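You operate a simulated robot arm through the tools that you are given. There is no shell and no other tool. Be economical: measure what you need, move in short steps, check, and stop when the job is done.

Carry out the task below with a simulated robot arm. There is one attempt and no reset: what you move stays moved.

TASK
Move the riveted buckle to the buckle tray and brush away the metal dust beside the riveter.
Fine: brush back in its place, slide pushed in.
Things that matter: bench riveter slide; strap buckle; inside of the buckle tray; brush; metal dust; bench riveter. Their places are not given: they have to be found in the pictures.

It is judged by the outcome, as a careful person would: the job done as asked, and still so three seconds after it is handed in. It fails if anything else is knocked over, pushed out of place, dropped, spilled or broken.

THE ROBOT
A 6-joint arm with a two-finger parallel gripper, fixed in place. Base frame: the origin is at the foot of the arm, x ahead of it, y to its left, z up; the work surface is at about z = 0.78. Lengths are in m, angles in rad, forces in N, time in s.
With the tool pointing down near the work surface it reaches from about 0.24 to 0.64 m from the base axis. Its first joint turns from -1.152 to 1.152 rad. Payload 2.7 kg.
Tool frame: the origin (TCP) lies between the finger pads and is the grasp point; the fingertips stand 0.023 m ahead of it; z points along the fingers, y is the line along which they close. The gripper opens to 0.094 m. The fingers are 0.038 m wide and 0.01 m thick; the gripper's body (0.054 by 0.096 m) begins 0.039 m behind the TCP.
Orientation is that of the tool frame in the base frame, as a unit quaternion [x, y, z, w]. With the fingers straight down and closing along the base's y, the tool's x points along the base's -x, its y along +y and its z along -z.

THE INTERFACE
- The arm moves only by the tool jog_arm. Its argument "series" is a list of rows, each a list of 2 entries, a list of its own where there are three numbers: the shift along the tool's x, y, z in cm, then the turn, a rotation vector about the tool's x, y, z in rad. In form: [[[dx, dy, dz], [ax, ay, az]], ...]. A call has 1 to 8 rows; each row shifts and turns the commanded pose from where the row before left it, along the tool's axes as they then stand. "fingers" is the opening in per cent of the stroke, from 0 (shut) to 100 (fully open), set as the call begins (left out, the last holds). A row lasts 0.2 s, in which the tool goes at most 0.05 m and 0.15 rad; a call with a longer step from one row to the next is refused whole, and so is a gripper value outside its range. A pose out of reach is approached as far as the arm can. The call stops where the force on the tool passes 40 N (or 10 N more than at its start, if that is more) or the arm is blocked; 0.2 s more then pass. The fingers move at their own pace (about 0.045 m/s each) and stop on an object; they squeeze with about 39 N. The grip force told is the motor's: it shows also when the fingers shut on nothing. Time passes only in rows, and 0.2 s behind the last, so rows that do not move let the fingers close. It gives the time, the measured TCP pose, the force on the tool (base axes), the opening and the grip force at its end, in the units of the frame above (readings bear some noise).
- Cameras (640 x 400 px; columns grow to the right, rows downward): "scene" is fixed at [0.0641, -0.4308, 1.424]; the picture's right is [0.86, -0.51, 0.00], its down [-0.23, -0.39, -0.89] and it looks along [0.45, 0.77, -0.45] (base axes); focal length 366 px, centre (320, 200). "wrist" rides on the gripper at [-0.039, 0, -0.044] in the tool frame; the picture's right is [0.00, -1.00, 0.00], its down [0.97, 0.00, -0.24] and it looks along [0.24, 0.00, 0.97] (tool axes); focal length 218 px, centre (320, 200).
- grab_frame(camera): a new picture of that camera. No time passes.
- measure_at(camera, pixels): for up to 12 pixels [column, row] of the newest picture of that camera ("zoom" is the newest enlarged one), the place [x, y, z] in the base frame of the surface seen there, good to about 0.002 m, but the place of the scene camera against the robot may be out by one fixed shift of up to 0.012 m in any direction. No time passes.
- zoom(camera, box): a new picture of the part [left, top, right, bottom] of that camera's present view, enlarged. No time passes.
- close_job(): hands the job in; it is judged then, once.

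Work in short steps. Measure before you move; look again where a grasp or a placing could have gone wrong, and mend it. You have 80 turns and 34 pictures in all, the two below and enlarged ones among them. Open the gripper and draw the arm clear of the work before you hand the job in, unless the task says otherwise; then end with one line.

The tools are called after "Call:" as a command line: name --argument value ..., lists and objects as JSON in quotes. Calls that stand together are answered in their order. jog_arm: Moves the arm, as the interface text tells. Its arguments: {"type":"object","properties":{"series":{"type":"array"},"fingers":{"type":"number"}},"required":["series"]} The other tools are called the same way: grab_frame (camera) takes a picture; measure_at (camera, pixels) gives the place of the surface under pixels of a picture; zoom (camera, box) takes an enlarged picture of a part of a camera's view; close_job () hands the job in.

At the start:

```text
t: 0.0
position: [0.3658, 0.2395, 1.0575]
ee_rot: [-0.001, 1.0, 0.0, 0.0]
contact_force: [-0.1, 0.3, -0.5]
finger_gap: 0.0938
grip_force: 0.0
```

scene: 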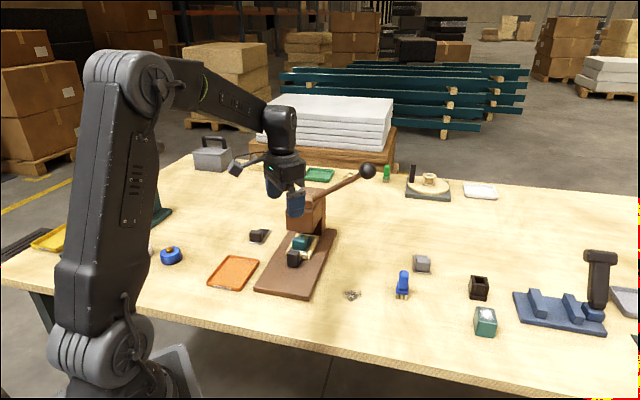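
wrist: 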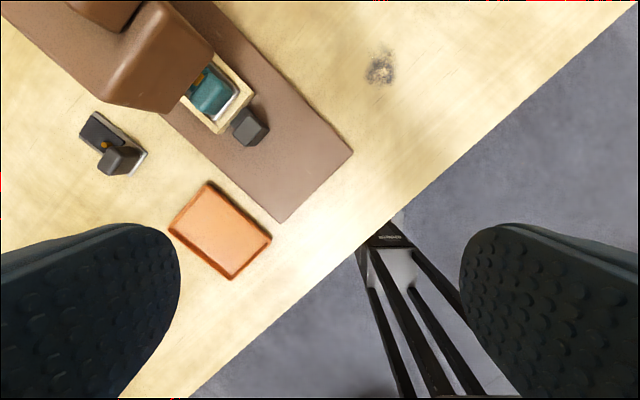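

The riveter (300,250), orange tray (233,272) and dust (352,295) are visible; I zoom in to identify the slide, buckle and brush.

Call:
zoom --camera "scene" --box '[200, 160, 360, 310]'

Call:
zoom --camera "scene" --box '[330, 220, 640, 400]'

Call:
zoom --camera "wrist" --box '[60, 0, 420, 290]'

```text
2.67 times, centred on (280, 235) of scene
```

zoom: 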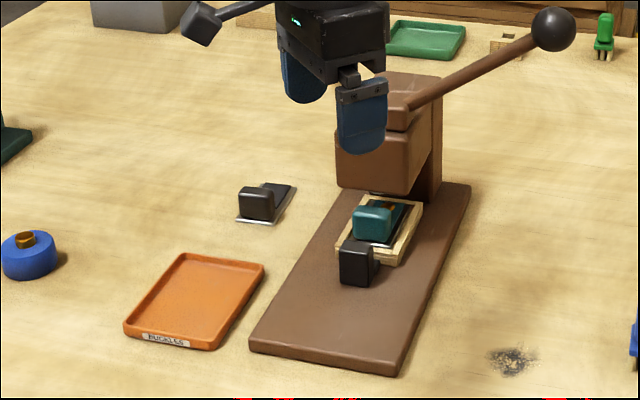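

```text
2.06 times, centred on (485, 310) of scene
```

zoom: 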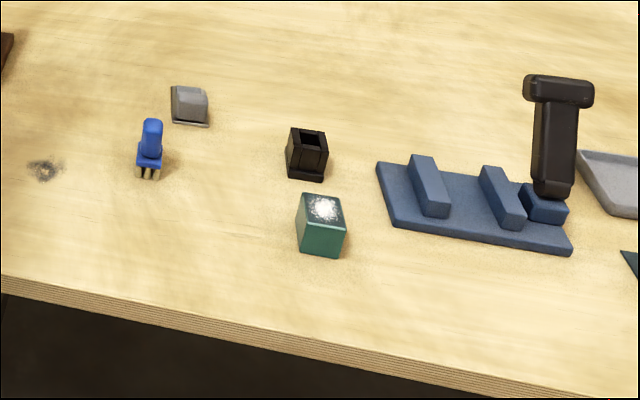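

```text
1.38 times, centred on (240, 145) of wrist
```

zoom: 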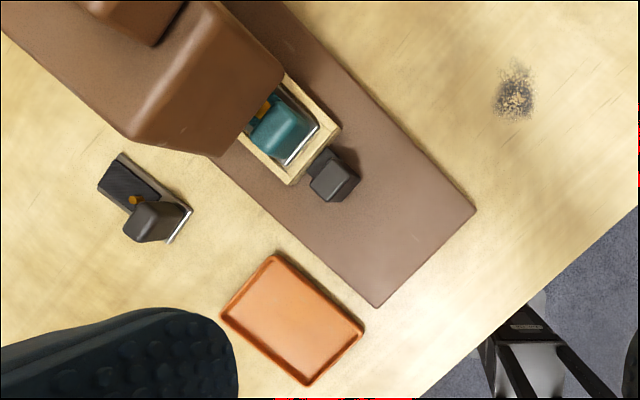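

The newest zoom (wrist) shows the slide, with the teal buckle and dark knob, at (330,175), the tray at (290,320) and the dust at (515,95). I measure these, plus the blue brush in the scene view.

Call:
measure_at --camera "zoom" --pixels '[[338, 170], [322, 190], [270, 130], [300, 150], [264, 106], [290, 182], [340, 130], [378, 305], [474, 210], [515, 95], [200, 40], [278, 85]]'

Call:
measure_at --camera "wrist" --pixels '[[208, 184], [271, 239], [231, 278], [170, 229], [220, 231], [240, 120], [255, 112], [267, 128], [248, 145], [222, 98]]'

Call:
measure_at --camera "scene" --pixels '[[403, 274], [403, 285], [402, 296], [396, 299], [408, 299], [352, 295], [233, 272], [293, 257], [299, 242], [387, 173], [422, 263], [258, 235]]'

```text
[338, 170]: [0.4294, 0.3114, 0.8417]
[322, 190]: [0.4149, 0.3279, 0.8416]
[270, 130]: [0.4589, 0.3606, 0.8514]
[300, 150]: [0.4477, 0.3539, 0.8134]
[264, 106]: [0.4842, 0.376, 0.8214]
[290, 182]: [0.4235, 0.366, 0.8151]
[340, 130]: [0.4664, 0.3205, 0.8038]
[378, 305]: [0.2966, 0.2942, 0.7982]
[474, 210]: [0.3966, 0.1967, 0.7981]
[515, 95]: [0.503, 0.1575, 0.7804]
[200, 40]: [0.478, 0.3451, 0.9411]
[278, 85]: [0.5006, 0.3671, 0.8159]
```

```text
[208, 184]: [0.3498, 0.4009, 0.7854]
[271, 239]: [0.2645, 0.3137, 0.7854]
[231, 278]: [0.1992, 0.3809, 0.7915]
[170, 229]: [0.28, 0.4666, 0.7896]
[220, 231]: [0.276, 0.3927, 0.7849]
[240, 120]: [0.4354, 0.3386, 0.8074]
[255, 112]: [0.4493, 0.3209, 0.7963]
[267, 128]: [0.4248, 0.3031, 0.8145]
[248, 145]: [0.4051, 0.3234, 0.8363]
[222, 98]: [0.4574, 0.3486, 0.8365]
```

```text
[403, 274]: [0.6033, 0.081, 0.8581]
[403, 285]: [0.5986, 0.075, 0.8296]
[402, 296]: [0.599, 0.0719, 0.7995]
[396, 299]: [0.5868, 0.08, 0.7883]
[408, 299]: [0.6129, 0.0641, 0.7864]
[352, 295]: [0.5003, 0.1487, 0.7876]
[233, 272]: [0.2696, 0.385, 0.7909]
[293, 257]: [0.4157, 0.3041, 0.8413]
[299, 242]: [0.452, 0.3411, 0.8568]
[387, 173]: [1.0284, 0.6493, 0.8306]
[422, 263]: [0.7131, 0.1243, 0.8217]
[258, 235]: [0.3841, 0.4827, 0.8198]
```

Next I check the press head's clearance above the buckle, and identify the dark bar at (237,168) near the gripper.

Call:
measure_at --camera "scene" --pixels '[[237, 168], [255, 163], [288, 227], [300, 229], [311, 230], [290, 213], [310, 215], [325, 220], [301, 233], [292, 240], [306, 240], [367, 171]]'

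Call:
measure_at --camera "wrist" --pixels '[[120, 30], [160, 60], [200, 60], [140, 100], [180, 105], [150, 105], [210, 70], [205, 85], [195, 78], [234, 100], [226, 116], [213, 130]]'

```text
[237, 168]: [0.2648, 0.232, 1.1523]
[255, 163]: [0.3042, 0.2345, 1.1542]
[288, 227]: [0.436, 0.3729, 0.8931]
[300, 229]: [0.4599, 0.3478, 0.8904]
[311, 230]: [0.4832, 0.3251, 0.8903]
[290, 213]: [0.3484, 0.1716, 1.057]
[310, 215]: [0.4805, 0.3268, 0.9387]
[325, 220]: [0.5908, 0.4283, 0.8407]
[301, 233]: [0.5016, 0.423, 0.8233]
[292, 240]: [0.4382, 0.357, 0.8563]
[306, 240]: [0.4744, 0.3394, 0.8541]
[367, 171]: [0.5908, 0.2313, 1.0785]
```

```text
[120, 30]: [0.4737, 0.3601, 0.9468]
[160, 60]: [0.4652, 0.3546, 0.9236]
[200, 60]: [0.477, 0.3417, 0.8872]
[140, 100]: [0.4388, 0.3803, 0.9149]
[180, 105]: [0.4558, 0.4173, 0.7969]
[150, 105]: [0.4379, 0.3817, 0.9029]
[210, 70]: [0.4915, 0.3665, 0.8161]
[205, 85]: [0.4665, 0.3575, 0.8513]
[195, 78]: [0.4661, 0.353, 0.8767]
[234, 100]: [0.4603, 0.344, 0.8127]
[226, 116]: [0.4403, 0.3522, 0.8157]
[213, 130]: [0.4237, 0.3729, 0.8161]
```

Riveter axis runs along (0.707,0.707), with the knob near (0.417,0.315), z up to 0.842. The head front is at s≈0.58 with its underside at z≈0.88, over the buckle, so the slide has to be pulled out. I turn the tool 45° and move above the knob.

Call:
jog_arm --series '[[[0, 0, 0], [0, 0, -0.131]], [[0, 0, 0], [0, 0, -0.131]], [[0, 0, 0], [0, 0, -0.131]], [[0, 0, 0], [0, 0, -0.131]], [[0, 0, 0], [0, 0, -0.131]], [[0, 0, 0], [0, 0, -0.131]], [[-4, 0.9, 2], [0, 0, 0]], [[-4, 0.9, 2], [0, 0, 0]]]'

Call:
grab_frame --camera "wrist"

```text
t: 1.8
position: [0.4102, 0.3093, 1.0161]
ee_rot: [-0.384, 0.923, 0.0, 0.0]
contact_force: [1.0, 0.0, 0.9]
finger_gap: 0.0941
grip_force: 0.0
```

```text
28 pictures are left
```

wrist: 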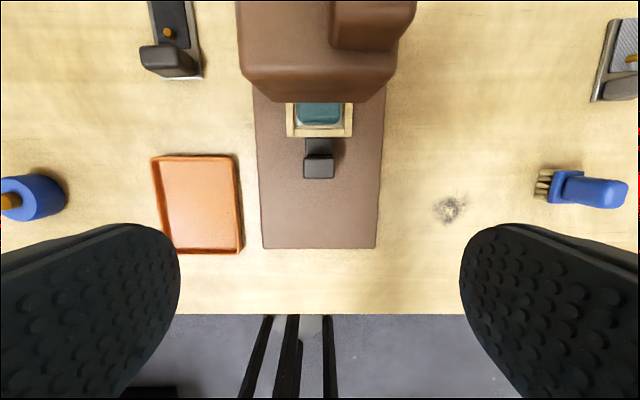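

The view is aligned with the riveter: knob at (319,165), slide front wall at (319,130). I measure them precisely.

Call:
measure_at --camera "wrist" --pixels '[[306, 157], [332, 157], [319, 176], [319, 165], [319, 145], [290, 133], [350, 133], [319, 126], [319, 108], [300, 112], [338, 112], [319, 88]]'

Call:
measure_at --camera "wrist" --pixels '[[450, 210], [436, 210], [465, 205], [450, 222], [595, 190], [560, 185], [543, 186], [155, 158], [232, 158], [240, 248], [168, 250], [200, 205]]'

```text
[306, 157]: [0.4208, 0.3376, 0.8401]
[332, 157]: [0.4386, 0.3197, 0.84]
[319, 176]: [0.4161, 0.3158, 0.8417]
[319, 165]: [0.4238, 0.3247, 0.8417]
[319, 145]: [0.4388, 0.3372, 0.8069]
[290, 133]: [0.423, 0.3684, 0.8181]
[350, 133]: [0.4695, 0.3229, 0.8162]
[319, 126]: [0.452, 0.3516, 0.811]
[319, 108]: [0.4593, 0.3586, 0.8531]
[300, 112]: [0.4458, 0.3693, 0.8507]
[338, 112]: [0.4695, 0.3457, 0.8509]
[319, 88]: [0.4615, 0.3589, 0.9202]
```

```text
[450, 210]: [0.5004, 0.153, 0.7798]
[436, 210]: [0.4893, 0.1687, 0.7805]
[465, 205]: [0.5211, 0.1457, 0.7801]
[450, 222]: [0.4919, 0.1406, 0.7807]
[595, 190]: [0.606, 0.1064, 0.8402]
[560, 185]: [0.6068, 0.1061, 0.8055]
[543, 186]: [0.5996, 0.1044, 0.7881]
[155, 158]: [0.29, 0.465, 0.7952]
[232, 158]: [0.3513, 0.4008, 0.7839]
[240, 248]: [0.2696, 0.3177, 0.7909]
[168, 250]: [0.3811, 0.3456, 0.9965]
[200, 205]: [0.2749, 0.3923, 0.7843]
```

Knob centre is s≈0.526, t≈0.071, about 2.5 cm wide, top at 0.842. I descend over it with open fingers to z≈0.836.

Call:
jog_arm --series '[[[-1.3, 0, 3.5], [0, 0, 0]], [[0, 0, 4.5], [0, 0, 0]], [[0, 0, 4.5], [0, 0, 0]], [[0, 0, 3], [0, 0, 0]], [[0, 0, 2.5], [0, 0, 0]]]'

Call:
jog_arm --series '[[[0, 0, 0], [0, 0, 0]], [[0, 0, 0], [0, 0, 0]], [[0, 0, 0], [0, 0, 0]], [[0, 0, 0], [0, 0, 0]], [[0, 0, 0], [0, 0, 0]]]' --fingers 0

```text
t: 3.0
position: [0.4188, 0.3169, 0.837]
ee_rot: [-0.382, 0.924, 0.0, 0.0]
contact_force: [-0.5, -0.1, -0.1]
finger_gap: 0.094
grip_force: 0.1
```

```text
t: 4.2
position: [0.4174, 0.3181, 0.8365]
ee_rot: [-0.383, 0.924, 0.0, 0.0]
contact_force: [-17.9, 15.7, 0.7]
finger_gap: 0.0316
grip_force: 45.0
```

Gripped the knob (gap 0.032). I pull the slide out about 5 cm in 1 cm steps.

Call:
jog_arm --series '[[[0.5, 0.1, 0], [0, 0, 0]], [[0.8, 0, 0], [0, 0, 0]], [[0.9, 0, 0], [0, 0, 0]], [[0.9, 0, 0], [0, 0, 0]], [[0.9, 0, 0], [0, 0, 0]], [[0.9, 0, 0], [0, 0, 0]]]'

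Call:
zoom --camera "scene" --box '[200, 160, 360, 310]'

```text
t: 5.6
position: [0.3834, 0.2838, 0.837]
ee_rot: [-0.383, 0.924, 0.0, 0.0]
contact_force: [-13.4, 14.9, -2.6]
finger_gap: 0.0318
grip_force: 44.7
```

```text
2.67 times, centred on (280, 235) of scene
```

zoom: 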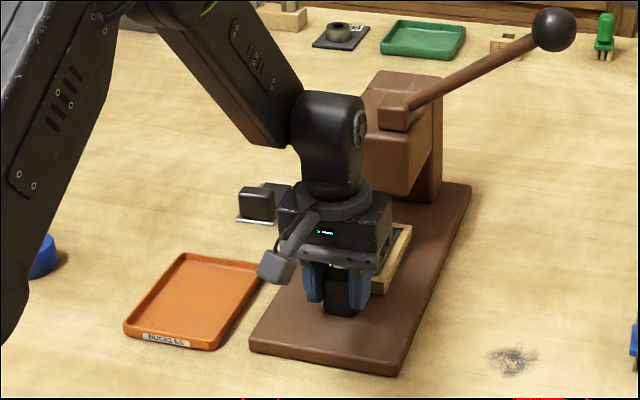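

Slide came out 4.8 cm. I pull another ~2 cm for clearance and then release and rise.

Call:
jog_arm --series '[[[0.7, 0, 0], [0, 0, 0]], [[0.7, 0, 0], [0, 0, 0]], [[0.6, 0, 0], [0, 0, 0]], [[0, 0, 0], [0, 0, 0]]]'

```text
t: 6.6
position: [0.3698, 0.2692, 0.8383]
ee_rot: [-0.383, 0.924, 0.0, 0.0]
contact_force: [-14.8, 15.5, -6.0]
finger_gap: 0.0318
grip_force: 45.5
```

Released position s≈0.452 (6.8 cm out). I open the fingers and rise, then look.

Call:
jog_arm --series '[[[0, 0, 0], [0, 0, 0]], [[0, 0, 0], [0, 0, 0]], [[0, 0, 0], [0, 0, 0]], [[0, 0, 0], [0, 0, 0]], [[0, 0, -3], [0, 0, 0]], [[0, 0, -4.5], [0, 0, 0]], [[0, 0, -4], [0, 0, 0]]]' --fingers 100

Call:
grab_frame --camera "wrist"

```text
t: 8.2
position: [0.3705, 0.2683, 0.9548]
ee_rot: [-0.383, 0.924, 0.0, 0.0]
contact_force: [-0.3, -0.1, -0.3]
finger_gap: 0.0937
grip_force: 0.1
```

```text
26 pictures are left
```

wrist: 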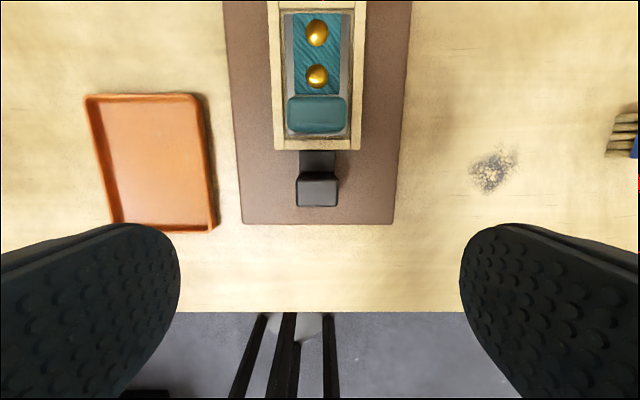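

The slide is fully exposed: the buckle's raised block is at (317,115), with rivets at (317,75) and (317,32). I measure it.

Call:
measure_at --camera "wrist" --pixels '[[290, 105], [344, 105], [317, 98], [317, 128], [288, 128], [345, 128], [317, 75], [300, 60], [287, 60], [347, 60], [317, 142], [317, 12]]'

Call:
measure_at --camera "wrist" --pixels '[[92, 100], [194, 100], [210, 222], [120, 220], [150, 160], [274, 60], [360, 60], [317, 115], [317, 6], [317, 92]]'

```text
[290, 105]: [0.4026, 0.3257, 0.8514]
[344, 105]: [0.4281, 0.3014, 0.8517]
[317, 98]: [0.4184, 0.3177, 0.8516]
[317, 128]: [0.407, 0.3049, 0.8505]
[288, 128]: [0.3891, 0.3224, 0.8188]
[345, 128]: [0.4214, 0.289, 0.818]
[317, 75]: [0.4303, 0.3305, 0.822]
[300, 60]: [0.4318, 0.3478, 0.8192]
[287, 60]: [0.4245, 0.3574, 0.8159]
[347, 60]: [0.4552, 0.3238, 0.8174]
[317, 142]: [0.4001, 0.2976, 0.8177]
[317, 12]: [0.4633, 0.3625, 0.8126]
```

```text
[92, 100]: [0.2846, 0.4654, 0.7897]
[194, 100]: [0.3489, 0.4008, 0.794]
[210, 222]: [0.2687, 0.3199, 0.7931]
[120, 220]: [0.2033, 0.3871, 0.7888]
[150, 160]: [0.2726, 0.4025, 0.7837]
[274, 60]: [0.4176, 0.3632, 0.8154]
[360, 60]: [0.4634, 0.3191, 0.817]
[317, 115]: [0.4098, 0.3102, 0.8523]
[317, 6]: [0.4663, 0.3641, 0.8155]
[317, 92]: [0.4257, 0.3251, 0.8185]
```

Block: s 0.503–0.521, t≈0.072, top z 0.8515; slide rims 0.817. I move over it, descend so the tips stay at ~0.823, and close.

Call:
jog_arm --series '[[[-3, 0.1, 0], [0, 0, 0]], [[-3, 0, 0], [0, 0, 0]], [[0, 0, 4.5], [0, 0, 0]], [[0, 0, 4], [0, 0, 0]], [[0, 0, 2.3], [0, 0, 0]], [[0, 0, 0], [0, 0, 0]]]'

Call:
jog_arm --series '[[[0, 0, 0], [0, 0, 0]], [[0, 0, 0], [0, 0, 0]], [[0, 0, 0], [0, 0, 0]], [[0, 0, 0], [0, 0, 0]], [[0, 0, 0], [0, 0, 0]]]' --fingers 0

```text
t: 9.6
position: [0.4106, 0.3123, 0.8444]
ee_rot: [-0.382, 0.924, 0.0, 0.0]
contact_force: [0.2, 0.5, -0.1]
finger_gap: 0.0945
grip_force: 0.0
```

```text
t: 10.8
position: [0.4095, 0.3128, 0.8451]
ee_rot: [-0.382, 0.924, 0.0, 0.0]
contact_force: [-0.4, 0.6, -0.2]
finger_gap: 0.0393
grip_force: 38.7
```

Gripped the block (gap 0.039, no side force). I lift slowly 8 cm.

Call:
jog_arm --series '[[[0, 0, -0.7], [0, 0, 0]], [[0, 0, -1], [0, 0, 0]], [[0, 0, -2], [0, 0, 0]], [[0, 0, -2.5], [0, 0, 0]], [[0, 0, -2], [0, 0, 0]]]'

Call:
zoom --camera "scene" --box '[200, 160, 360, 310]'

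Call:
grab_frame --camera "wrist"

```text
t: 12.0
position: [0.4115, 0.3134, 0.9264]
ee_rot: [-0.383, 0.924, -0.001, -0.002]
contact_force: [1.0, 1.6, -9.0]
finger_gap: 0.0392
grip_force: 38.6
```

```text
2.67 times, centred on (280, 235) of scene
```

zoom: 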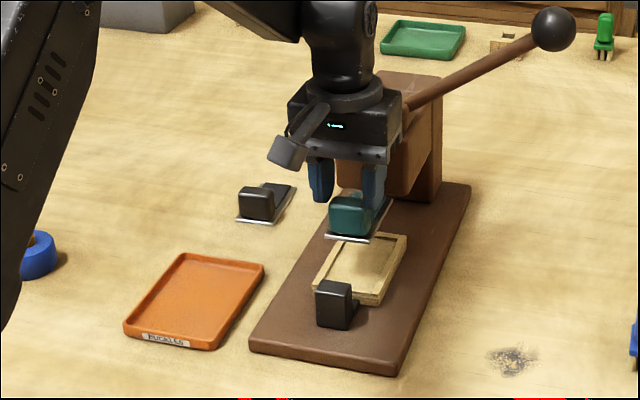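

```text
24 pictures are left
```

wrist: 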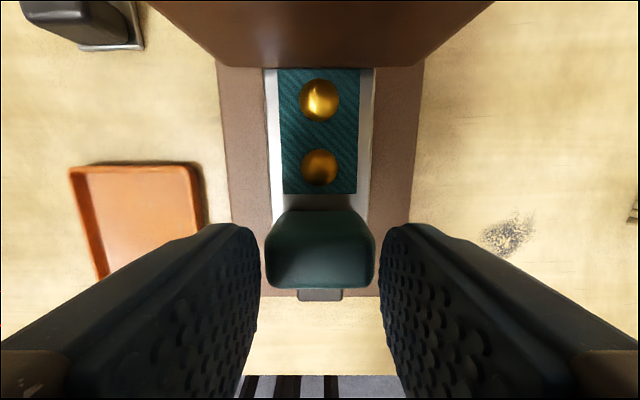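

Buckle is lifted. I measure the plate's far end for length and tilt before moving it.

Call:
measure_at --camera "wrist" --pixels '[[272, 80], [367, 80], [275, 200], [365, 200], [319, 76], [275, 72], [365, 72], [320, 225], [320, 55]]'

```text
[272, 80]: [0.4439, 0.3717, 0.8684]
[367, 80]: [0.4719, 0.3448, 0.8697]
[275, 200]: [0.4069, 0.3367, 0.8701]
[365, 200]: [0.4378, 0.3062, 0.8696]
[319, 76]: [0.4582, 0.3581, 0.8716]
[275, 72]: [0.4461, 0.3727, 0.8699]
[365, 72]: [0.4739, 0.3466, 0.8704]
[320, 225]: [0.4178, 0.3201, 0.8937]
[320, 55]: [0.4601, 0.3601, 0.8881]
```

The plate seems lower relative to the tool than expected; I check the block's top for slipping.

Call:
measure_at --camera "wrist" --pixels '[[320, 215], [320, 240], [320, 260], [320, 280], [290, 250], [350, 250], [250, 240], [390, 240], [320, 294], [245, 300]]'

Call:
jog_arm --series '[[[0, 0, 0], [0, 0, 0]]]'

Call:
zoom --camera "scene" --box '[270, 180, 330, 260]'

```text
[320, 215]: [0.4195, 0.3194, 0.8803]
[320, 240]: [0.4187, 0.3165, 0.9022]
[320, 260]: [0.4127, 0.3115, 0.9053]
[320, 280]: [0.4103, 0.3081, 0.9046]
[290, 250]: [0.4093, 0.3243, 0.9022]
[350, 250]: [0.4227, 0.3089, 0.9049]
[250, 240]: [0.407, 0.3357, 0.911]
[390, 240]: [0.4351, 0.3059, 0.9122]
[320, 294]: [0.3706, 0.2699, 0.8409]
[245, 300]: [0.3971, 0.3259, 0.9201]
```

```text
t: 12.4
position: [0.4117, 0.3139, 0.9265]
ee_rot: [-0.383, 0.924, 0.0, -0.002]
contact_force: [2.4, 1.7, -11.7]
finger_gap: 0.0389
grip_force: 38.9
```

```text
5.00 times, centred on (300, 220) of scene
```

zoom: 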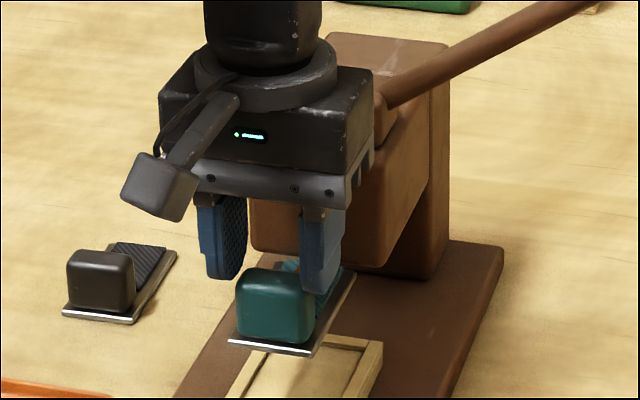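

The block is held only at the fingertips: it has slipped about 2.6 cm. I check whether it is still creeping before deciding to set it back in the slide.

Call:
grab_frame --camera "wrist"

Call:
measure_at --camera "wrist" --pixels '[[272, 80], [367, 80], [275, 200], [365, 200], [320, 260], [320, 280], [290, 260], [350, 260]]'

```text
22 pictures are left
```

wrist: 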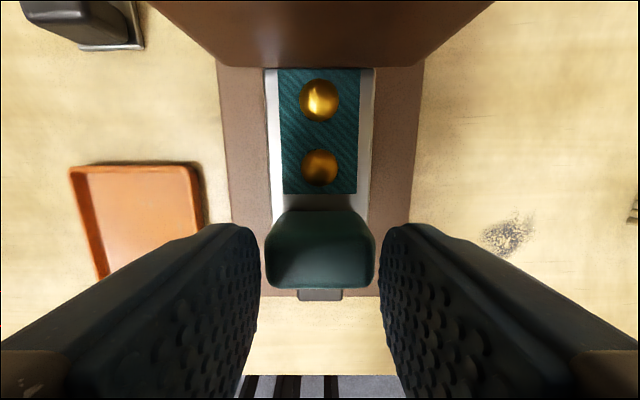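

```text
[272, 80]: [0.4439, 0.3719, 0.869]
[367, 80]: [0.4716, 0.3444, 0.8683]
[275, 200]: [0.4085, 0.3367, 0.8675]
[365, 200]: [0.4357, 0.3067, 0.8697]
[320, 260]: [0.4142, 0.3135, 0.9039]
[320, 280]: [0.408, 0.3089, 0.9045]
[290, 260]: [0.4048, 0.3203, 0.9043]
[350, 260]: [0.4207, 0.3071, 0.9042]
```

It is stable but on the brink. I lower it gently back into the slide (5.2 cm) to regrip deeper.

Call:
jog_arm --series '[[[0, 0, 0.3], [0, 0, 0]], [[0, 0, 0.6], [0, 0, 0]], [[0, 0, 0.7], [0, 0, 0]], [[0, 0, 0.8], [0, 0, 0]], [[0, 0, 0.8], [0, 0, 0]], [[0, 0, 0.8], [0, 0, 0]], [[0, 0, 0.6], [0, 0, 0]], [[0, 0, 0.3], [0, 0, 0]]]'

Call:
grab_frame --camera "wrist"

Call:
measure_at --camera "wrist" --pixels '[[272, 80], [367, 80], [275, 200], [365, 200], [320, 260], [320, 280], [290, 260], [350, 260], [320, 60]]'

```text
t: 14.2
position: [0.4105, 0.3138, 0.8767]
ee_rot: [-0.383, 0.924, 0.0, 0.0]
contact_force: [1.2, -0.9, -1.5]
finger_gap: 0.039
grip_force: 38.9
```

```text
21 pictures are left
```

wrist: 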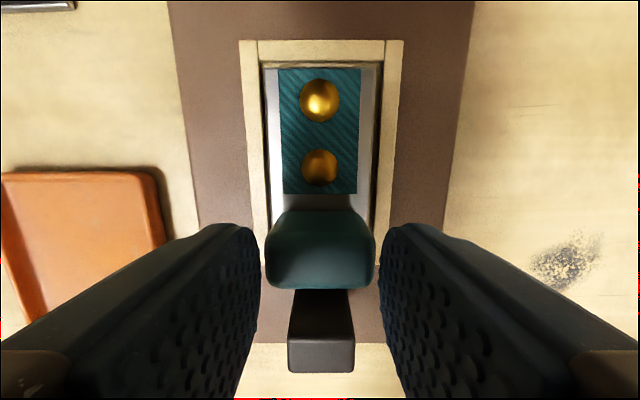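

```text
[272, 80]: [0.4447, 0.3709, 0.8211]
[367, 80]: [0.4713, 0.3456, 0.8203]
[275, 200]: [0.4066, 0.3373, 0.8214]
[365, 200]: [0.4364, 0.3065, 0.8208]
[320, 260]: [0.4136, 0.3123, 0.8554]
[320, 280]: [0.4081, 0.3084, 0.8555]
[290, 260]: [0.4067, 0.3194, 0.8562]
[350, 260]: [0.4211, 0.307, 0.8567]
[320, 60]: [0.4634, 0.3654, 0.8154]
```

Almost seated (plate 0.821 vs 0.818 originally). I lower 0.4 cm more, open, then descend to the deepest safe grip (TCP ≈0.842) and close.

Call:
jog_arm --series '[[[0, 0, 0.2], [0, 0, 0]], [[0, 0, 0.2], [0, 0, 0]], [[0, 0, 0.1], [0, 0, 0]]]'

Call:
jog_arm --series '[[[0, 0, 0], [0, 0, 0]], [[0, 0, 0], [0, 0, 0]], [[0, 0, 0], [0, 0, 0]], [[0, 0, 0], [0, 0, 0]]]' --fingers 100

Call:
grab_frame --camera "wrist"

Call:
measure_at --camera "wrist" --pixels '[[272, 80], [367, 80], [275, 200], [365, 200], [320, 260], [320, 280], [290, 260], [350, 260], [320, 60], [255, 100], [385, 100]]'

```text
t: 15.0
position: [0.412, 0.3124, 0.8743]
ee_rot: [-0.383, 0.924, 0.0, 0.001]
contact_force: [-1.3, 0.4, 8.0]
finger_gap: 0.0389
grip_force: 38.7
```

```text
t: 16.0
position: [0.4108, 0.311, 0.874]
ee_rot: [-0.382, 0.924, 0.0, -0.001]
contact_force: [0.1, 0.2, 0.3]
finger_gap: 0.094
grip_force: 0.1
```

```text
20 pictures are left
```

wrist: 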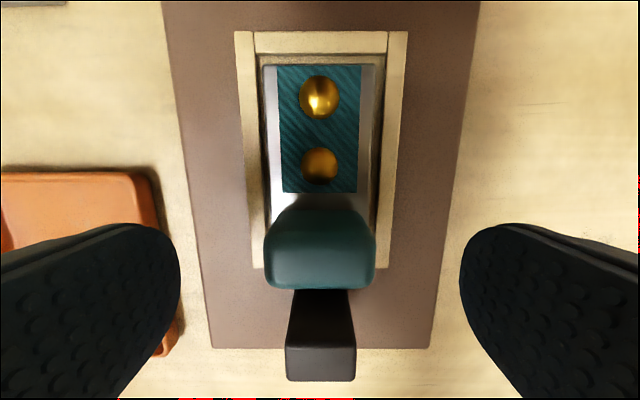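

```text
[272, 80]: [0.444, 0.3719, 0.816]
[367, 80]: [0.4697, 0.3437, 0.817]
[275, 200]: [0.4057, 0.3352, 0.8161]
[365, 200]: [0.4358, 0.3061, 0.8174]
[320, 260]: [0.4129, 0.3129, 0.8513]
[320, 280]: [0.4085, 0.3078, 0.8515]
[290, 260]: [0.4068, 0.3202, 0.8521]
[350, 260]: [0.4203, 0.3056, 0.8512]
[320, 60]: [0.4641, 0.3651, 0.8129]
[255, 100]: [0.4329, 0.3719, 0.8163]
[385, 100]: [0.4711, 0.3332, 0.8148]
```

The buckle is seated again (block top 0.8515). I descend to TCP ≈0.841 (tips 2–3 mm over the rims) and grip with longer settling.

Call:
jog_arm --series '[[[0, 0, 1.5], [0, 0, 0]], [[0, 0, 1.2], [0, 0, 0]], [[0, 0, 0.5], [0, 0, 0]], [[0, 0, 0], [0, 0, 0]]]'

Call:
jog_arm --series '[[[0, 0, 0], [0, 0, 0]], [[0, 0, 0], [0, 0, 0]], [[0, 0, 0], [0, 0, 0]], [[0, 0, 0], [0, 0, 0]], [[0, 0, 0], [0, 0, 0]], [[0, 0, 0], [0, 0, 0]]]' --fingers 0

Call:
jog_arm --series '[[[0, 0, -0.1], [0, 0, 0]], [[0, 0, -0.1], [0, 0, 0]], [[0, 0, -0.2], [0, 0, 0]], [[0, 0, -0.2], [0, 0, 0]], [[0, 0, -0.2], [0, 0, 0]], [[0, 0, -0.2], [0, 0, 0]], [[0, 0, 0], [0, 0, 0]]]'

Call:
grab_frame --camera "wrist"

Call:
measure_at --camera "wrist" --pixels '[[272, 80], [367, 80], [320, 50], [275, 170], [365, 170], [320, 260], [320, 280], [290, 260], [350, 260], [255, 100], [385, 100]]'

```text
t: 17.0
position: [0.411, 0.312, 0.8416]
ee_rot: [-0.382, 0.924, -0.001, 0.0]
contact_force: [-0.6, 1.0, -0.2]
finger_gap: 0.0939
grip_force: 0.0
```

```text
t: 18.4
position: [0.4115, 0.3129, 0.8415]
ee_rot: [-0.383, 0.924, 0.0, 0.0]
contact_force: [-0.2, 0.1, 1.0]
finger_gap: 0.0395
grip_force: 38.7
```

```text
t: 20.0
position: [0.4114, 0.3118, 0.8503]
ee_rot: [-0.383, 0.924, 0.0, -0.001]
contact_force: [-0.4, -0.3, -1.0]
finger_gap: 0.0392
grip_force: 39.0
```

```text
19 pictures are left
```

wrist: 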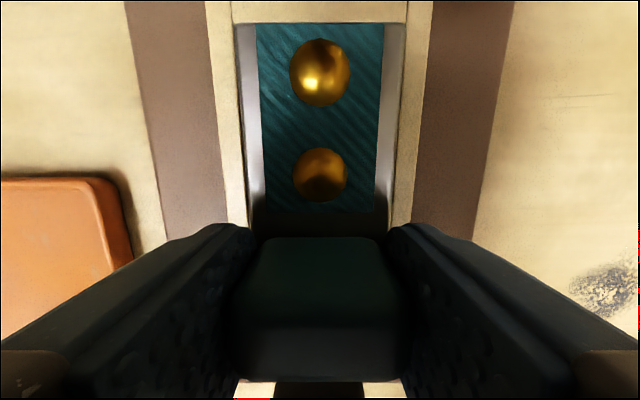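

```text
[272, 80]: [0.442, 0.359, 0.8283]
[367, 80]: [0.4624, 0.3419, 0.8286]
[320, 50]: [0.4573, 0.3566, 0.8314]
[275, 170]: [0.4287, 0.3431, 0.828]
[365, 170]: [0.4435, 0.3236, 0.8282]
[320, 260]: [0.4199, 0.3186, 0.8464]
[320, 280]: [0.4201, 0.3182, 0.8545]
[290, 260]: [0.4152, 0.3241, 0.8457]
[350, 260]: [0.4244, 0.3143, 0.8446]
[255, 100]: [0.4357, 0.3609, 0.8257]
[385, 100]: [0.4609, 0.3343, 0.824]
```

This time the grip holds (plate rose 9 mm, force ~1 N); the earlier slip came from the plate's rear catching under the press head. I rise 2.7 cm, back out along the slide axis away from the head, then rise further.

Call:
jog_arm --series '[[[0, 0, -0.7], [0, 0, 0]], [[0, 0, -1], [0, 0, 0]], [[0, 0, -1], [0, 0, 0]], [[1.5, 0, 0], [0, 0, 0]], [[2, 0, 0], [0, 0, 0]], [[2, 0, 0], [0, 0, 0]], [[0, 0, -2], [0, 0, 0]], [[0, 0, -2], [0, 0, 0]]]'

Call:
grab_frame --camera "wrist"

Call:
measure_at --camera "wrist" --pixels '[[247, 80], [393, 80], [320, 50], [247, 170], [390, 170], [320, 300], [320, 320], [320, 20]]'

```text
t: 21.8
position: [0.3719, 0.2742, 0.9176]
ee_rot: [-0.382, 0.924, 0.0, 0.001]
contact_force: [0.3, -0.1, -1.4]
finger_gap: 0.0395
grip_force: 39.0
```

```text
18 pictures are left
```

wrist: 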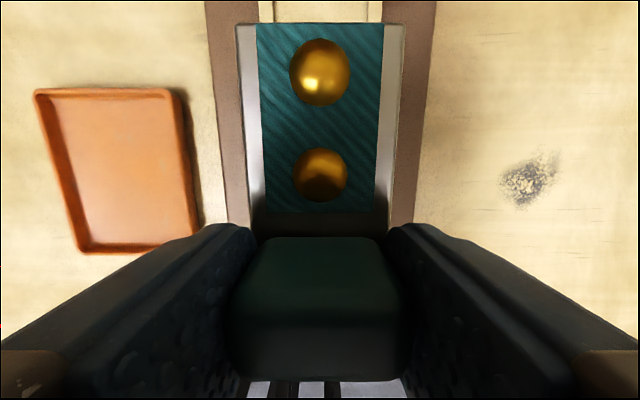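

```text
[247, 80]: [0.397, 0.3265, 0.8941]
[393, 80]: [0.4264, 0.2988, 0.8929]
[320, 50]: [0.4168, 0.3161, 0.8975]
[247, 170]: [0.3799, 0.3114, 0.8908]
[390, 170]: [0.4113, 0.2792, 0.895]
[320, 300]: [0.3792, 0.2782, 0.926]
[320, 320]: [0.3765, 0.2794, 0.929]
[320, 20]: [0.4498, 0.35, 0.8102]
```

Held level. I measure the tray's inner edges from this view for placing.

Call:
measure_at --camera "wrist" --pixels '[[36, 92], [172, 90], [80, 251], [46, 105], [165, 100], [186, 225], [85, 240], [115, 165], [60, 160], [177, 160], [110, 94], [130, 246]]'

```text
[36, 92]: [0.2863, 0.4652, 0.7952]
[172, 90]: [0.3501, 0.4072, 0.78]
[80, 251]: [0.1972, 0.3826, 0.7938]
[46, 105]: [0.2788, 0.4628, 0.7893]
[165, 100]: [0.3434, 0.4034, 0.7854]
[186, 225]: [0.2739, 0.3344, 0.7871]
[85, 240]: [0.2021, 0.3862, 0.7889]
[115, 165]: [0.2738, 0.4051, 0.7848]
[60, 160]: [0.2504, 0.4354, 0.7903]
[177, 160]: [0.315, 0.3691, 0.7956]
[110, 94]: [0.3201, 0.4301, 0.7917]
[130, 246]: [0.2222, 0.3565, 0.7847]
```

Tray spans s 0.408–0.532, t −0.132…−0.036; buckle centre is 2.8 cm ahead of the TCP. I move to TCP s≈0.442, t≈−0.084 and descend partway.

Call:
jog_arm --series '[[[0.5, 3, 0], [0, 0, 0]], [[0.5, 4, 0], [0, 0, 0]], [[0.5, 4.3, 0], [0, 0, 0]], [[0, 4, 0], [0, 0, 0]], [[0, 0, 2], [0, 0, 0]], [[0, 0, 2.5], [0, 0, 0]], [[0, 0, 2], [0, 0, 0]], [[0, 0, 0], [0, 0, 0]]]'

Call:
grab_frame --camera "wrist"

Call:
zoom --camera "scene" --box '[180, 200, 300, 300]'

```text
t: 23.6
position: [0.2534, 0.3718, 0.8514]
ee_rot: [-0.382, 0.924, 0.0, 0.0]
contact_force: [-0.8, 1.3, -1.1]
finger_gap: 0.0393
grip_force: 39.2
```

```text
17 pictures are left
```

wrist: 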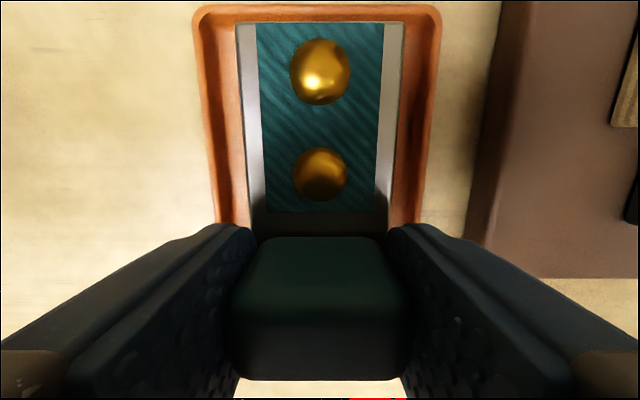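

```text
4.00 times, centred on (240, 250) of scene
```

zoom: 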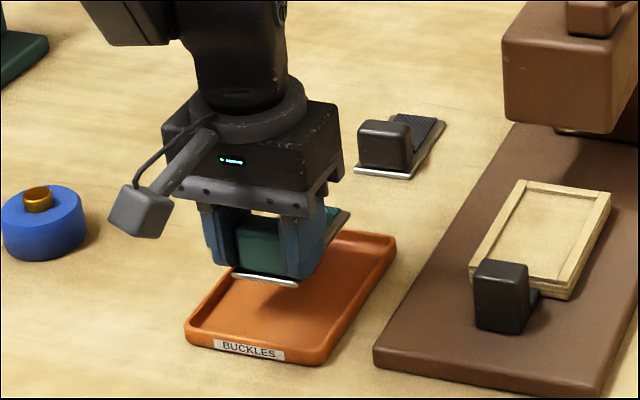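

Alignment with the tray is good. I lower gently until contact.

Call:
jog_arm --series '[[[0, 0, 1], [0, 0, 0]], [[0, 0, 1], [0, 0, 0]], [[0, 0, 0.6], [0, 0, 0]], [[0, 0, 0.3], [0, 0, 0]], [[0, 0, 0.2], [0, 0, 0]], [[0, 0, 0.1], [0, 0, 0]]]'

```text
t: 25.0
position: [0.2526, 0.3726, 0.8192]
ee_rot: [-0.383, 0.924, -0.001, 0.0]
contact_force: [-0.8, -0.1, 0.0]
finger_gap: 0.0395
grip_force: 38.8
```

Call:
jog_arm --series '[[[0, 0, 0.1], [0, 0, 0]], [[0, 0, 0.1], [0, 0, 0]], [[0, 0, 0.1], [0, 0, 0]]]'

```text
t: 25.8
position: [0.253, 0.3721, 0.8167]
ee_rot: [-0.383, 0.924, 0.0, -0.001]
contact_force: [-0.4, -0.8, -0.2]
finger_gap: 0.0392
grip_force: 39.3
```

No clear contact yet; I continue in small steps.

Call:
jog_arm --series '[[[0, 0, 0.1], [0, 0, 0]], [[0, 0, 0.1], [0, 0, 0]]]'

Call:
zoom --camera "scene" --box '[210, 220, 280, 300]'

```text
t: 26.4
position: [0.2535, 0.3712, 0.8153]
ee_rot: [-0.383, 0.924, 0.001, 0.0]
contact_force: [0.0, 0.7, -1.0]
finger_gap: 0.0395
grip_force: 38.8
```

```text
5.00 times, centred on (245, 260) of scene
```

zoom: 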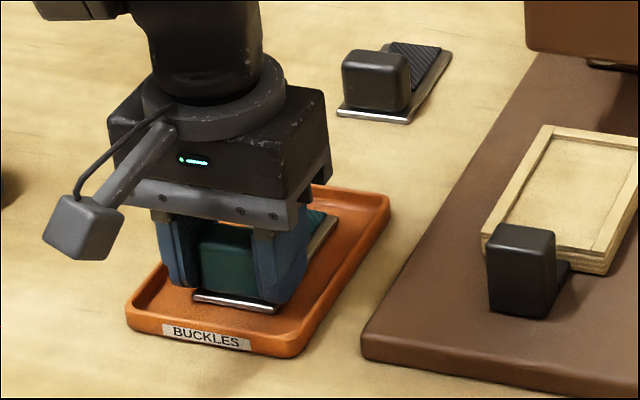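

Nearly down (tips at 0.792, tray floor 0.784). I lower 0.3 cm more.

Call:
jog_arm --series '[[[0, 0, 0.1], [0, 0, 0]], [[0, 0, 0.1], [0, 0, 0]], [[0, 0, 0.1], [0, 0, 0]]]'

```text
t: 27.2
position: [0.253, 0.372, 0.8141]
ee_rot: [-0.383, 0.924, 0.0, 0.002]
contact_force: [-8.2, -8.9, 36.3]
finger_gap: 0.0393
grip_force: 39.2
```

Firm contact. I back up 2 mm and open only partly (56%) so the fingers don't touch the tray walls, then rise.

Call:
jog_arm --series '[[[0, 0, -0.2], [0, 0, 0]]]'

Call:
jog_arm --series '[[[0, 0, 0], [0, 0, 0]], [[0, 0, 0], [0, 0, 0]], [[0, 0, -1], [0, 0, 0]], [[0, 0, -3], [0, 0, 0]], [[0, 0, -4], [0, 0, 0]], [[0, 0, -4], [0, 0, 0]]]' --fingers 56

Call:
grab_frame --camera "wrist"

```text
t: 27.6
position: [0.2548, 0.3719, 0.8147]
ee_rot: [-0.383, 0.924, 0.001, 0.002]
contact_force: [1.4, -0.4, 18.4]
finger_gap: 0.0396
grip_force: 38.8
```

```text
t: 29.0
position: [0.2536, 0.3715, 0.9346]
ee_rot: [-0.384, 0.924, 0.0, 0.0]
contact_force: [-0.6, -0.9, -0.3]
finger_gap: 0.0525
grip_force: 0.0
```

```text
14 pictures are left
```

wrist: 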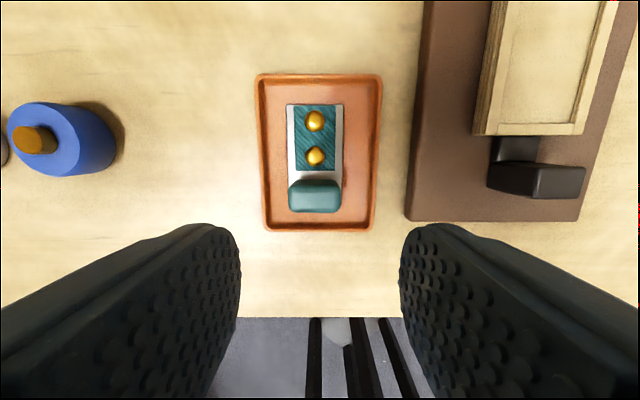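

The buckle lies neatly in the tray. Now I return over the knob to regrip it and push the slide in.

Call:
jog_arm --series '[[[-0.3, -3.5, 0], [0, 0, 0]], [[-0.3, -4, 0], [0, 0, 0]], [[-0.3, -4, 0], [0, 0, 0]], [[0, -3.9, 0], [0, 0, 0]]]' --fingers 100

Call:
grab_frame --camera "wrist"

Call:
measure_at --camera "wrist" --pixels '[[303, 180], [335, 180], [319, 190], [319, 205], [319, 175], [319, 165]]'

```text
t: 30.0
position: [0.3687, 0.2669, 0.9346]
ee_rot: [-0.384, 0.923, 0.0, 0.0]
contact_force: [0.3, -1.1, -0.7]
finger_gap: 0.0939
grip_force: 0.1
```

```text
13 pictures are left
```

wrist: 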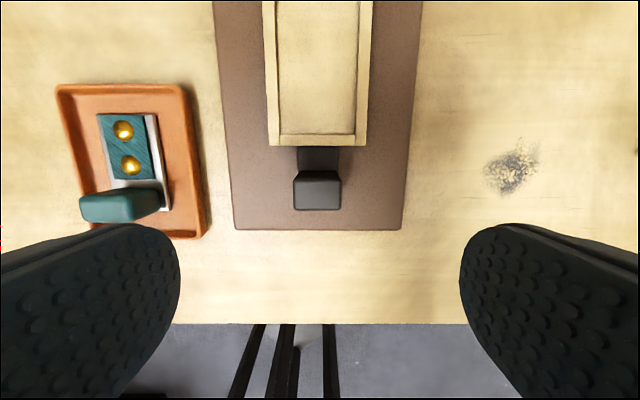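

```text
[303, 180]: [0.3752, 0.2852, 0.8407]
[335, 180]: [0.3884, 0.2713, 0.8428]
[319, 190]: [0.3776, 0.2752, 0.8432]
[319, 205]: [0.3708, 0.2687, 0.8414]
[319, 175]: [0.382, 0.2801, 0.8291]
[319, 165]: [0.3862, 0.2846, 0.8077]
```

Knob centre is at s≈0.460, t≈0.072. I descend with a 0.7 cm forward shift and grip.

Call:
jog_arm --series '[[[-0.7, 0, 3], [0, 0, 0]], [[0, 0, 4], [0, 0, 0]], [[0, 0, 2.7], [0, 0, 0]], [[0, 0, 0], [0, 0, 0]]]'

Call:
jog_arm --series '[[[0, 0, 0], [0, 0, 0]], [[0, 0, 0], [0, 0, 0]], [[0, 0, 0], [0, 0, 0]], [[0, 0, 0], [0, 0, 0]], [[0, 0, 0], [0, 0, 0]]]' --fingers 0

Call:
jog_arm --series '[[[-0.5, 0, 0], [0, 0, 0]], [[-0.9, 0, 0], [0, 0, 0]], [[-1, 0, 0], [0, 0, 0]], [[-1, 0, 0], [0, 0, 0]], [[-1, 0, 0], [0, 0, 0]], [[-1, 0, 0], [0, 0, 0]], [[-0.8, 0, 0], [0, 0, 0]]]'

```text
t: 31.0
position: [0.3725, 0.2762, 0.8354]
ee_rot: [-0.382, 0.924, 0.0, 0.0]
contact_force: [-0.5, 0.3, 0.0]
finger_gap: 0.0941
grip_force: 0.0
```

```text
t: 32.2
position: [0.3737, 0.2739, 0.8359]
ee_rot: [-0.383, 0.924, 0.0, 0.0]
contact_force: [16.0, -16.0, -1.8]
finger_gap: 0.032
grip_force: 45.3
```

```text
t: 33.8
position: [0.4167, 0.3169, 0.8367]
ee_rot: [-0.383, 0.924, 0.001, -0.001]
contact_force: [-3.0, 1.6, -10.4]
finger_gap: 0.0318
grip_force: 45.5
```

Slide is nearly back (TCP s≈0.519). I push in small steps until its end stop is felt.

Call:
jog_arm --series '[[[-0.3, 0, 0], [0, 0, 0]], [[-0.3, 0, 0], [0, 0, 0]], [[-0.3, 0, 0], [0, 0, 0]]]'

```text
t: 34.6
position: [0.4227, 0.3217, 0.8363]
ee_rot: [-0.384, 0.924, -0.001, -0.003]
contact_force: [-24.8, -7.6, 5.1]
finger_gap: 0.0317
grip_force: 45.2
```

Call:
jog_arm --series '[[[-0.3, 0, 0], [0, 0, 0]], [[0, 0, 0], [0, 0, 0]]]'

```text
t: 35.0
position: [0.4211, 0.3224, 0.8365]
ee_rot: [-0.382, 0.924, -0.003, -0.008]
contact_force: [-9.7, -5.5, 8.3]
finger_gap: 0.0319
grip_force: 44.7
stopped in row 1: the force on the tool passed its limit (the readings are from after the stop); the commanded pose is now the measured one
```

The end stop has been reached (force limit tripped). I release, back off slightly, rise, and check.

Call:
jog_arm --series '[[[0, 0, 0], [0, 0, 0]], [[0, 0, 0], [0, 0, 0]], [[0, 0, 0], [0, 0, 0]], [[0, 0, 0], [0, 0, 0]], [[1, 0, -3], [0, 0, 0]], [[2, 0, -4], [0, 0, 0]], [[3, 0, -3], [0, 0, 0]], [[3, 0, 0], [0, 0, 0]]]' --fingers 100

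Call:
grab_frame --camera "wrist"

Call:
grab_frame --camera "scene"

```text
t: 36.8
position: [0.3609, 0.2608, 0.9372]
ee_rot: [-0.383, 0.924, -0.001, -0.007]
contact_force: [0.1, 0.1, -0.6]
finger_gap: 0.094
grip_force: 0.1
```

```text
12 pictures are left
```

wrist: 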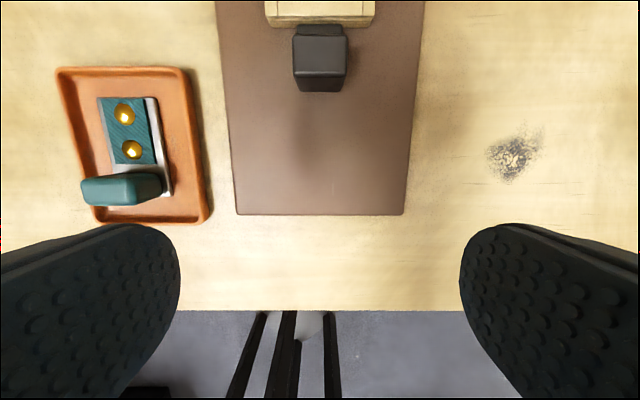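

```text
11 pictures are left
```

scene: 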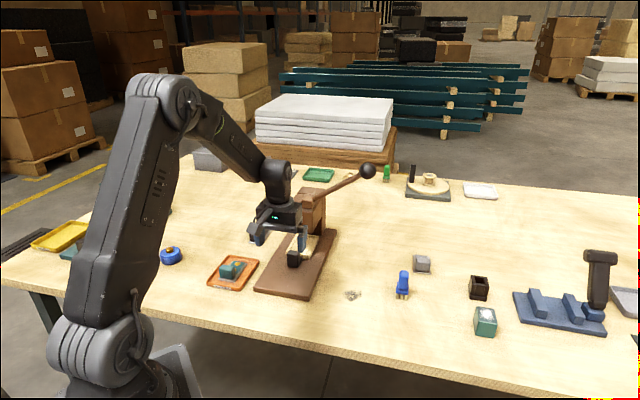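

Slide is in and the buckle is in the tray. I check that the riveter base has not shifted and move toward the brush/dust area, turning the tool back.

Call:
measure_at --camera "wrist" --pixels '[[238, 211], [402, 211], [319, 30], [319, 84], [513, 158]]'

Call:
jog_arm --series '[[[0, -4, -1], [0, 0, 0]], [[0, -4, -1], [0, 0, 0]], [[0, -4, -1], [0, 0, 0]], [[0, -4, -1], [0, 0, 0]], [[0, 0, 0], [0, 0, 0.145]], [[0, 0, 0], [0, 0, 0.145]], [[0, 0, 0], [0, 0, 0.145]], [[0, 0, 0], [0, 0, 0.145]]]'

Call:
grab_frame --camera "wrist"

```text
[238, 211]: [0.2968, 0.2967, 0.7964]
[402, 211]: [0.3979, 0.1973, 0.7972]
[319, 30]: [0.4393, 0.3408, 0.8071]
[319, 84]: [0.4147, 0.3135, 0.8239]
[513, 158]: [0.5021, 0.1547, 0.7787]
```

```text
t: 38.6
position: [0.4733, 0.1482, 0.9769]
ee_rot: [-0.101, 0.995, -0.004, -0.005]
contact_force: [-0.2, -0.1, 0.0]
finger_gap: 0.0941
grip_force: 0.0
```

```text
10 pictures are left
```

wrist: 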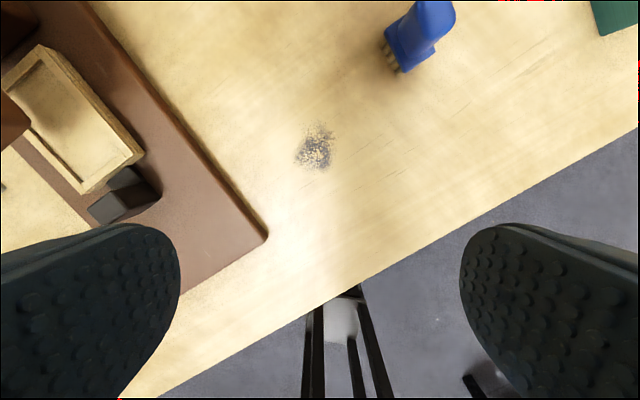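

The riveter is unmoved. The brush is at (415,35) and the dust at (316,148). I measure both.

Call:
measure_at --camera "wrist" --pixels '[[435, 8], [425, 25], [410, 45], [388, 30], [403, 68], [393, 58], [440, 40], [316, 148], [298, 150], [334, 135], [318, 168], [316, 126]]'

Call:
zoom --camera "scene" --box '[380, 255, 428, 310]'

```text
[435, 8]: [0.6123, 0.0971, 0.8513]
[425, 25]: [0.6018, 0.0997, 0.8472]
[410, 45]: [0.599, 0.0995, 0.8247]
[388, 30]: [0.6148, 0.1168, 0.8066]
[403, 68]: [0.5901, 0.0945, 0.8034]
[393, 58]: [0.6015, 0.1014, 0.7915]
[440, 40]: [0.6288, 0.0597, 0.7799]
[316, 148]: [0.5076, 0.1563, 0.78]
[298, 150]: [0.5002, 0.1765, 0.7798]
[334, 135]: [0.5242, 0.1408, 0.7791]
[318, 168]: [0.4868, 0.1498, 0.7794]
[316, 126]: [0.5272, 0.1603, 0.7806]
```

```text
7.27 times, centred on (404, 282) of scene
```

zoom: 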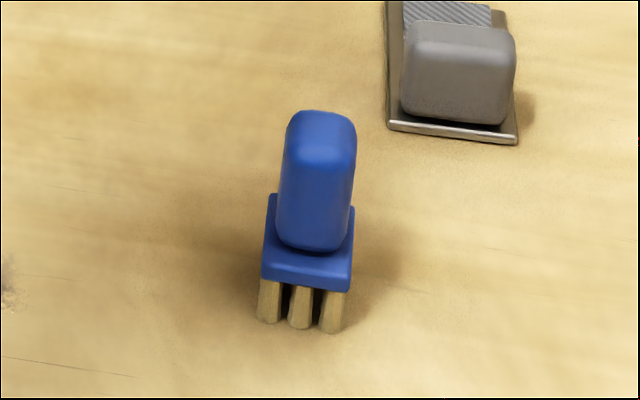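

Brush centre ≈(0.614,0.0925), aligned at ~45°, handle z 0.81–0.86. I turn to the 45° orientation again and move over it for a closer look.

Call:
jog_arm --series '[[[0, 0, 0], [0, 0, -0.146]], [[0, 0, 0], [0, 0, -0.146]], [[0, 0, 0], [0, 0, -0.146]], [[0, 0, 0], [0, 0, -0.146]], [[-1, -3.5, 0], [0, 0, 0]], [[-1, -3.5, 0], [0, 0, 0]], [[-1, -3.5, 0], [0, 0, 0]], [[-1, -3.4, 0], [0, 0, 0]]]'

Call:
grab_frame --camera "wrist"

```text
t: 40.4
position: [0.6013, 0.0771, 0.9759]
ee_rot: [-0.386, 0.923, -0.002, -0.007]
contact_force: [0.8, 0.0, 0.2]
finger_gap: 0.094
grip_force: 0.0
```

```text
8 pictures are left
```

wrist: 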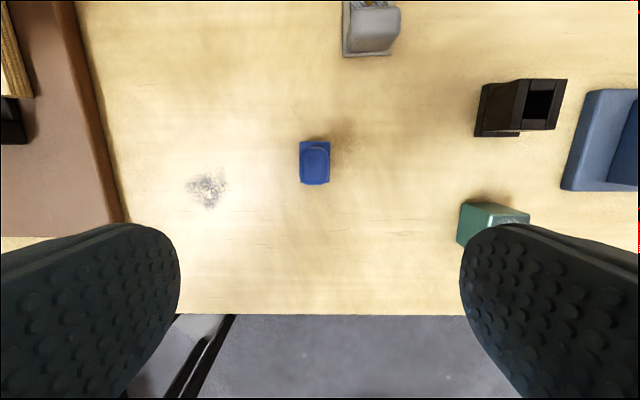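

The brush at (315,163) is well aligned with the gripper. I measure its faces.

Call:
measure_at --camera "wrist" --pixels '[[315, 150], [315, 165], [315, 180], [304, 160], [327, 160], [301, 150], [329, 146], [303, 182], [328, 182], [208, 190]]'

```text
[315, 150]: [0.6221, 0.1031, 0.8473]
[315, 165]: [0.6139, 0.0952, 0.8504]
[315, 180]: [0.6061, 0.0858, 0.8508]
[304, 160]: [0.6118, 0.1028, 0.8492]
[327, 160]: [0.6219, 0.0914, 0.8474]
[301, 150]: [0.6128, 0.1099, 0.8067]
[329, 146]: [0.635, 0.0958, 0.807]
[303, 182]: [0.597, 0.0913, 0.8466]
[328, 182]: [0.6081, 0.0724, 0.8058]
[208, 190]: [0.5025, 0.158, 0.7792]
```

Handle centre s≈0.500, t≈0.3675, top 0.851, plate top 0.807. I correct the small tool tilt left from the push, descend to TCP z≈0.838 and close.

Call:
jog_arm --series '[[[-2, 0.3, 2], [0, -0.014, 0]], [[0, 0, 4], [0, 0, 0]], [[0, 0, 4], [0, 0, 0]], [[0, 0, 2.5], [0, 0, 0]], [[0, 0, 1.2], [0, 0, 0]], [[0, 0, 0], [0, 0, 0]]]'

Call:
jog_arm --series '[[[0, 0, 0], [0, 0, 0]], [[0, 0, 0], [0, 0, 0]], [[0, 0, 0], [0, 0, 0]], [[0, 0, 0], [0, 0, 0]], [[0, 0, 0], [0, 0, 0]], [[0, 0, 0], [0, 0, 0]]]' --fingers 0

```text
t: 41.8
position: [0.6133, 0.0943, 0.8392]
ee_rot: [-0.385, 0.923, 0.001, 0.0]
contact_force: [-0.8, -0.9, -0.6]
finger_gap: 0.0942
grip_force: 0.1
```

```text
t: 43.2
position: [0.6127, 0.0947, 0.839]
ee_rot: [-0.385, 0.923, 0.002, 0.001]
contact_force: [-0.7, 0.0, -0.2]
finger_gap: 0.0233
grip_force: 38.8
```

Brush gripped (gap 0.023). I lift 3 cm and carry it to the riveter side of the dust.

Call:
jog_arm --series '[[[0, 0, -1], [0, 0, 0]], [[0, 0, -2], [0, 0, 0]], [[1.05, 3.9, 0], [0, 0, 0]], [[1.05, 3.9, 0], [0, 0, 0]], [[1.05, 3.9, 0], [0, 0, 0]], [[1.05, 3.9, 0], [0, 0, 0]], [[0, 0, 2], [0, 0, 0]], [[0, 0, 0.9], [0, 0, 0]]]'

Call:
jog_arm --series '[[[0, 0, 0.1], [0, 0, 0]], [[0, 0, 0.1], [0, 0, 0]], [[0, 0, 0], [0, 0, 0]]]'

```text
t: 45.0
position: [0.4708, 0.1738, 0.8398]
ee_rot: [-0.385, 0.923, 0.001, -0.001]
contact_force: [0.3, -0.5, -0.4]
finger_gap: 0.0231
grip_force: 38.6
```

```text
t: 45.8
position: [0.4723, 0.1753, 0.8388]
ee_rot: [-0.386, 0.923, 0.0, 0.0]
contact_force: [-1.7, -0.1, 5.7]
finger_gap: 0.0231
grip_force: 38.7
```

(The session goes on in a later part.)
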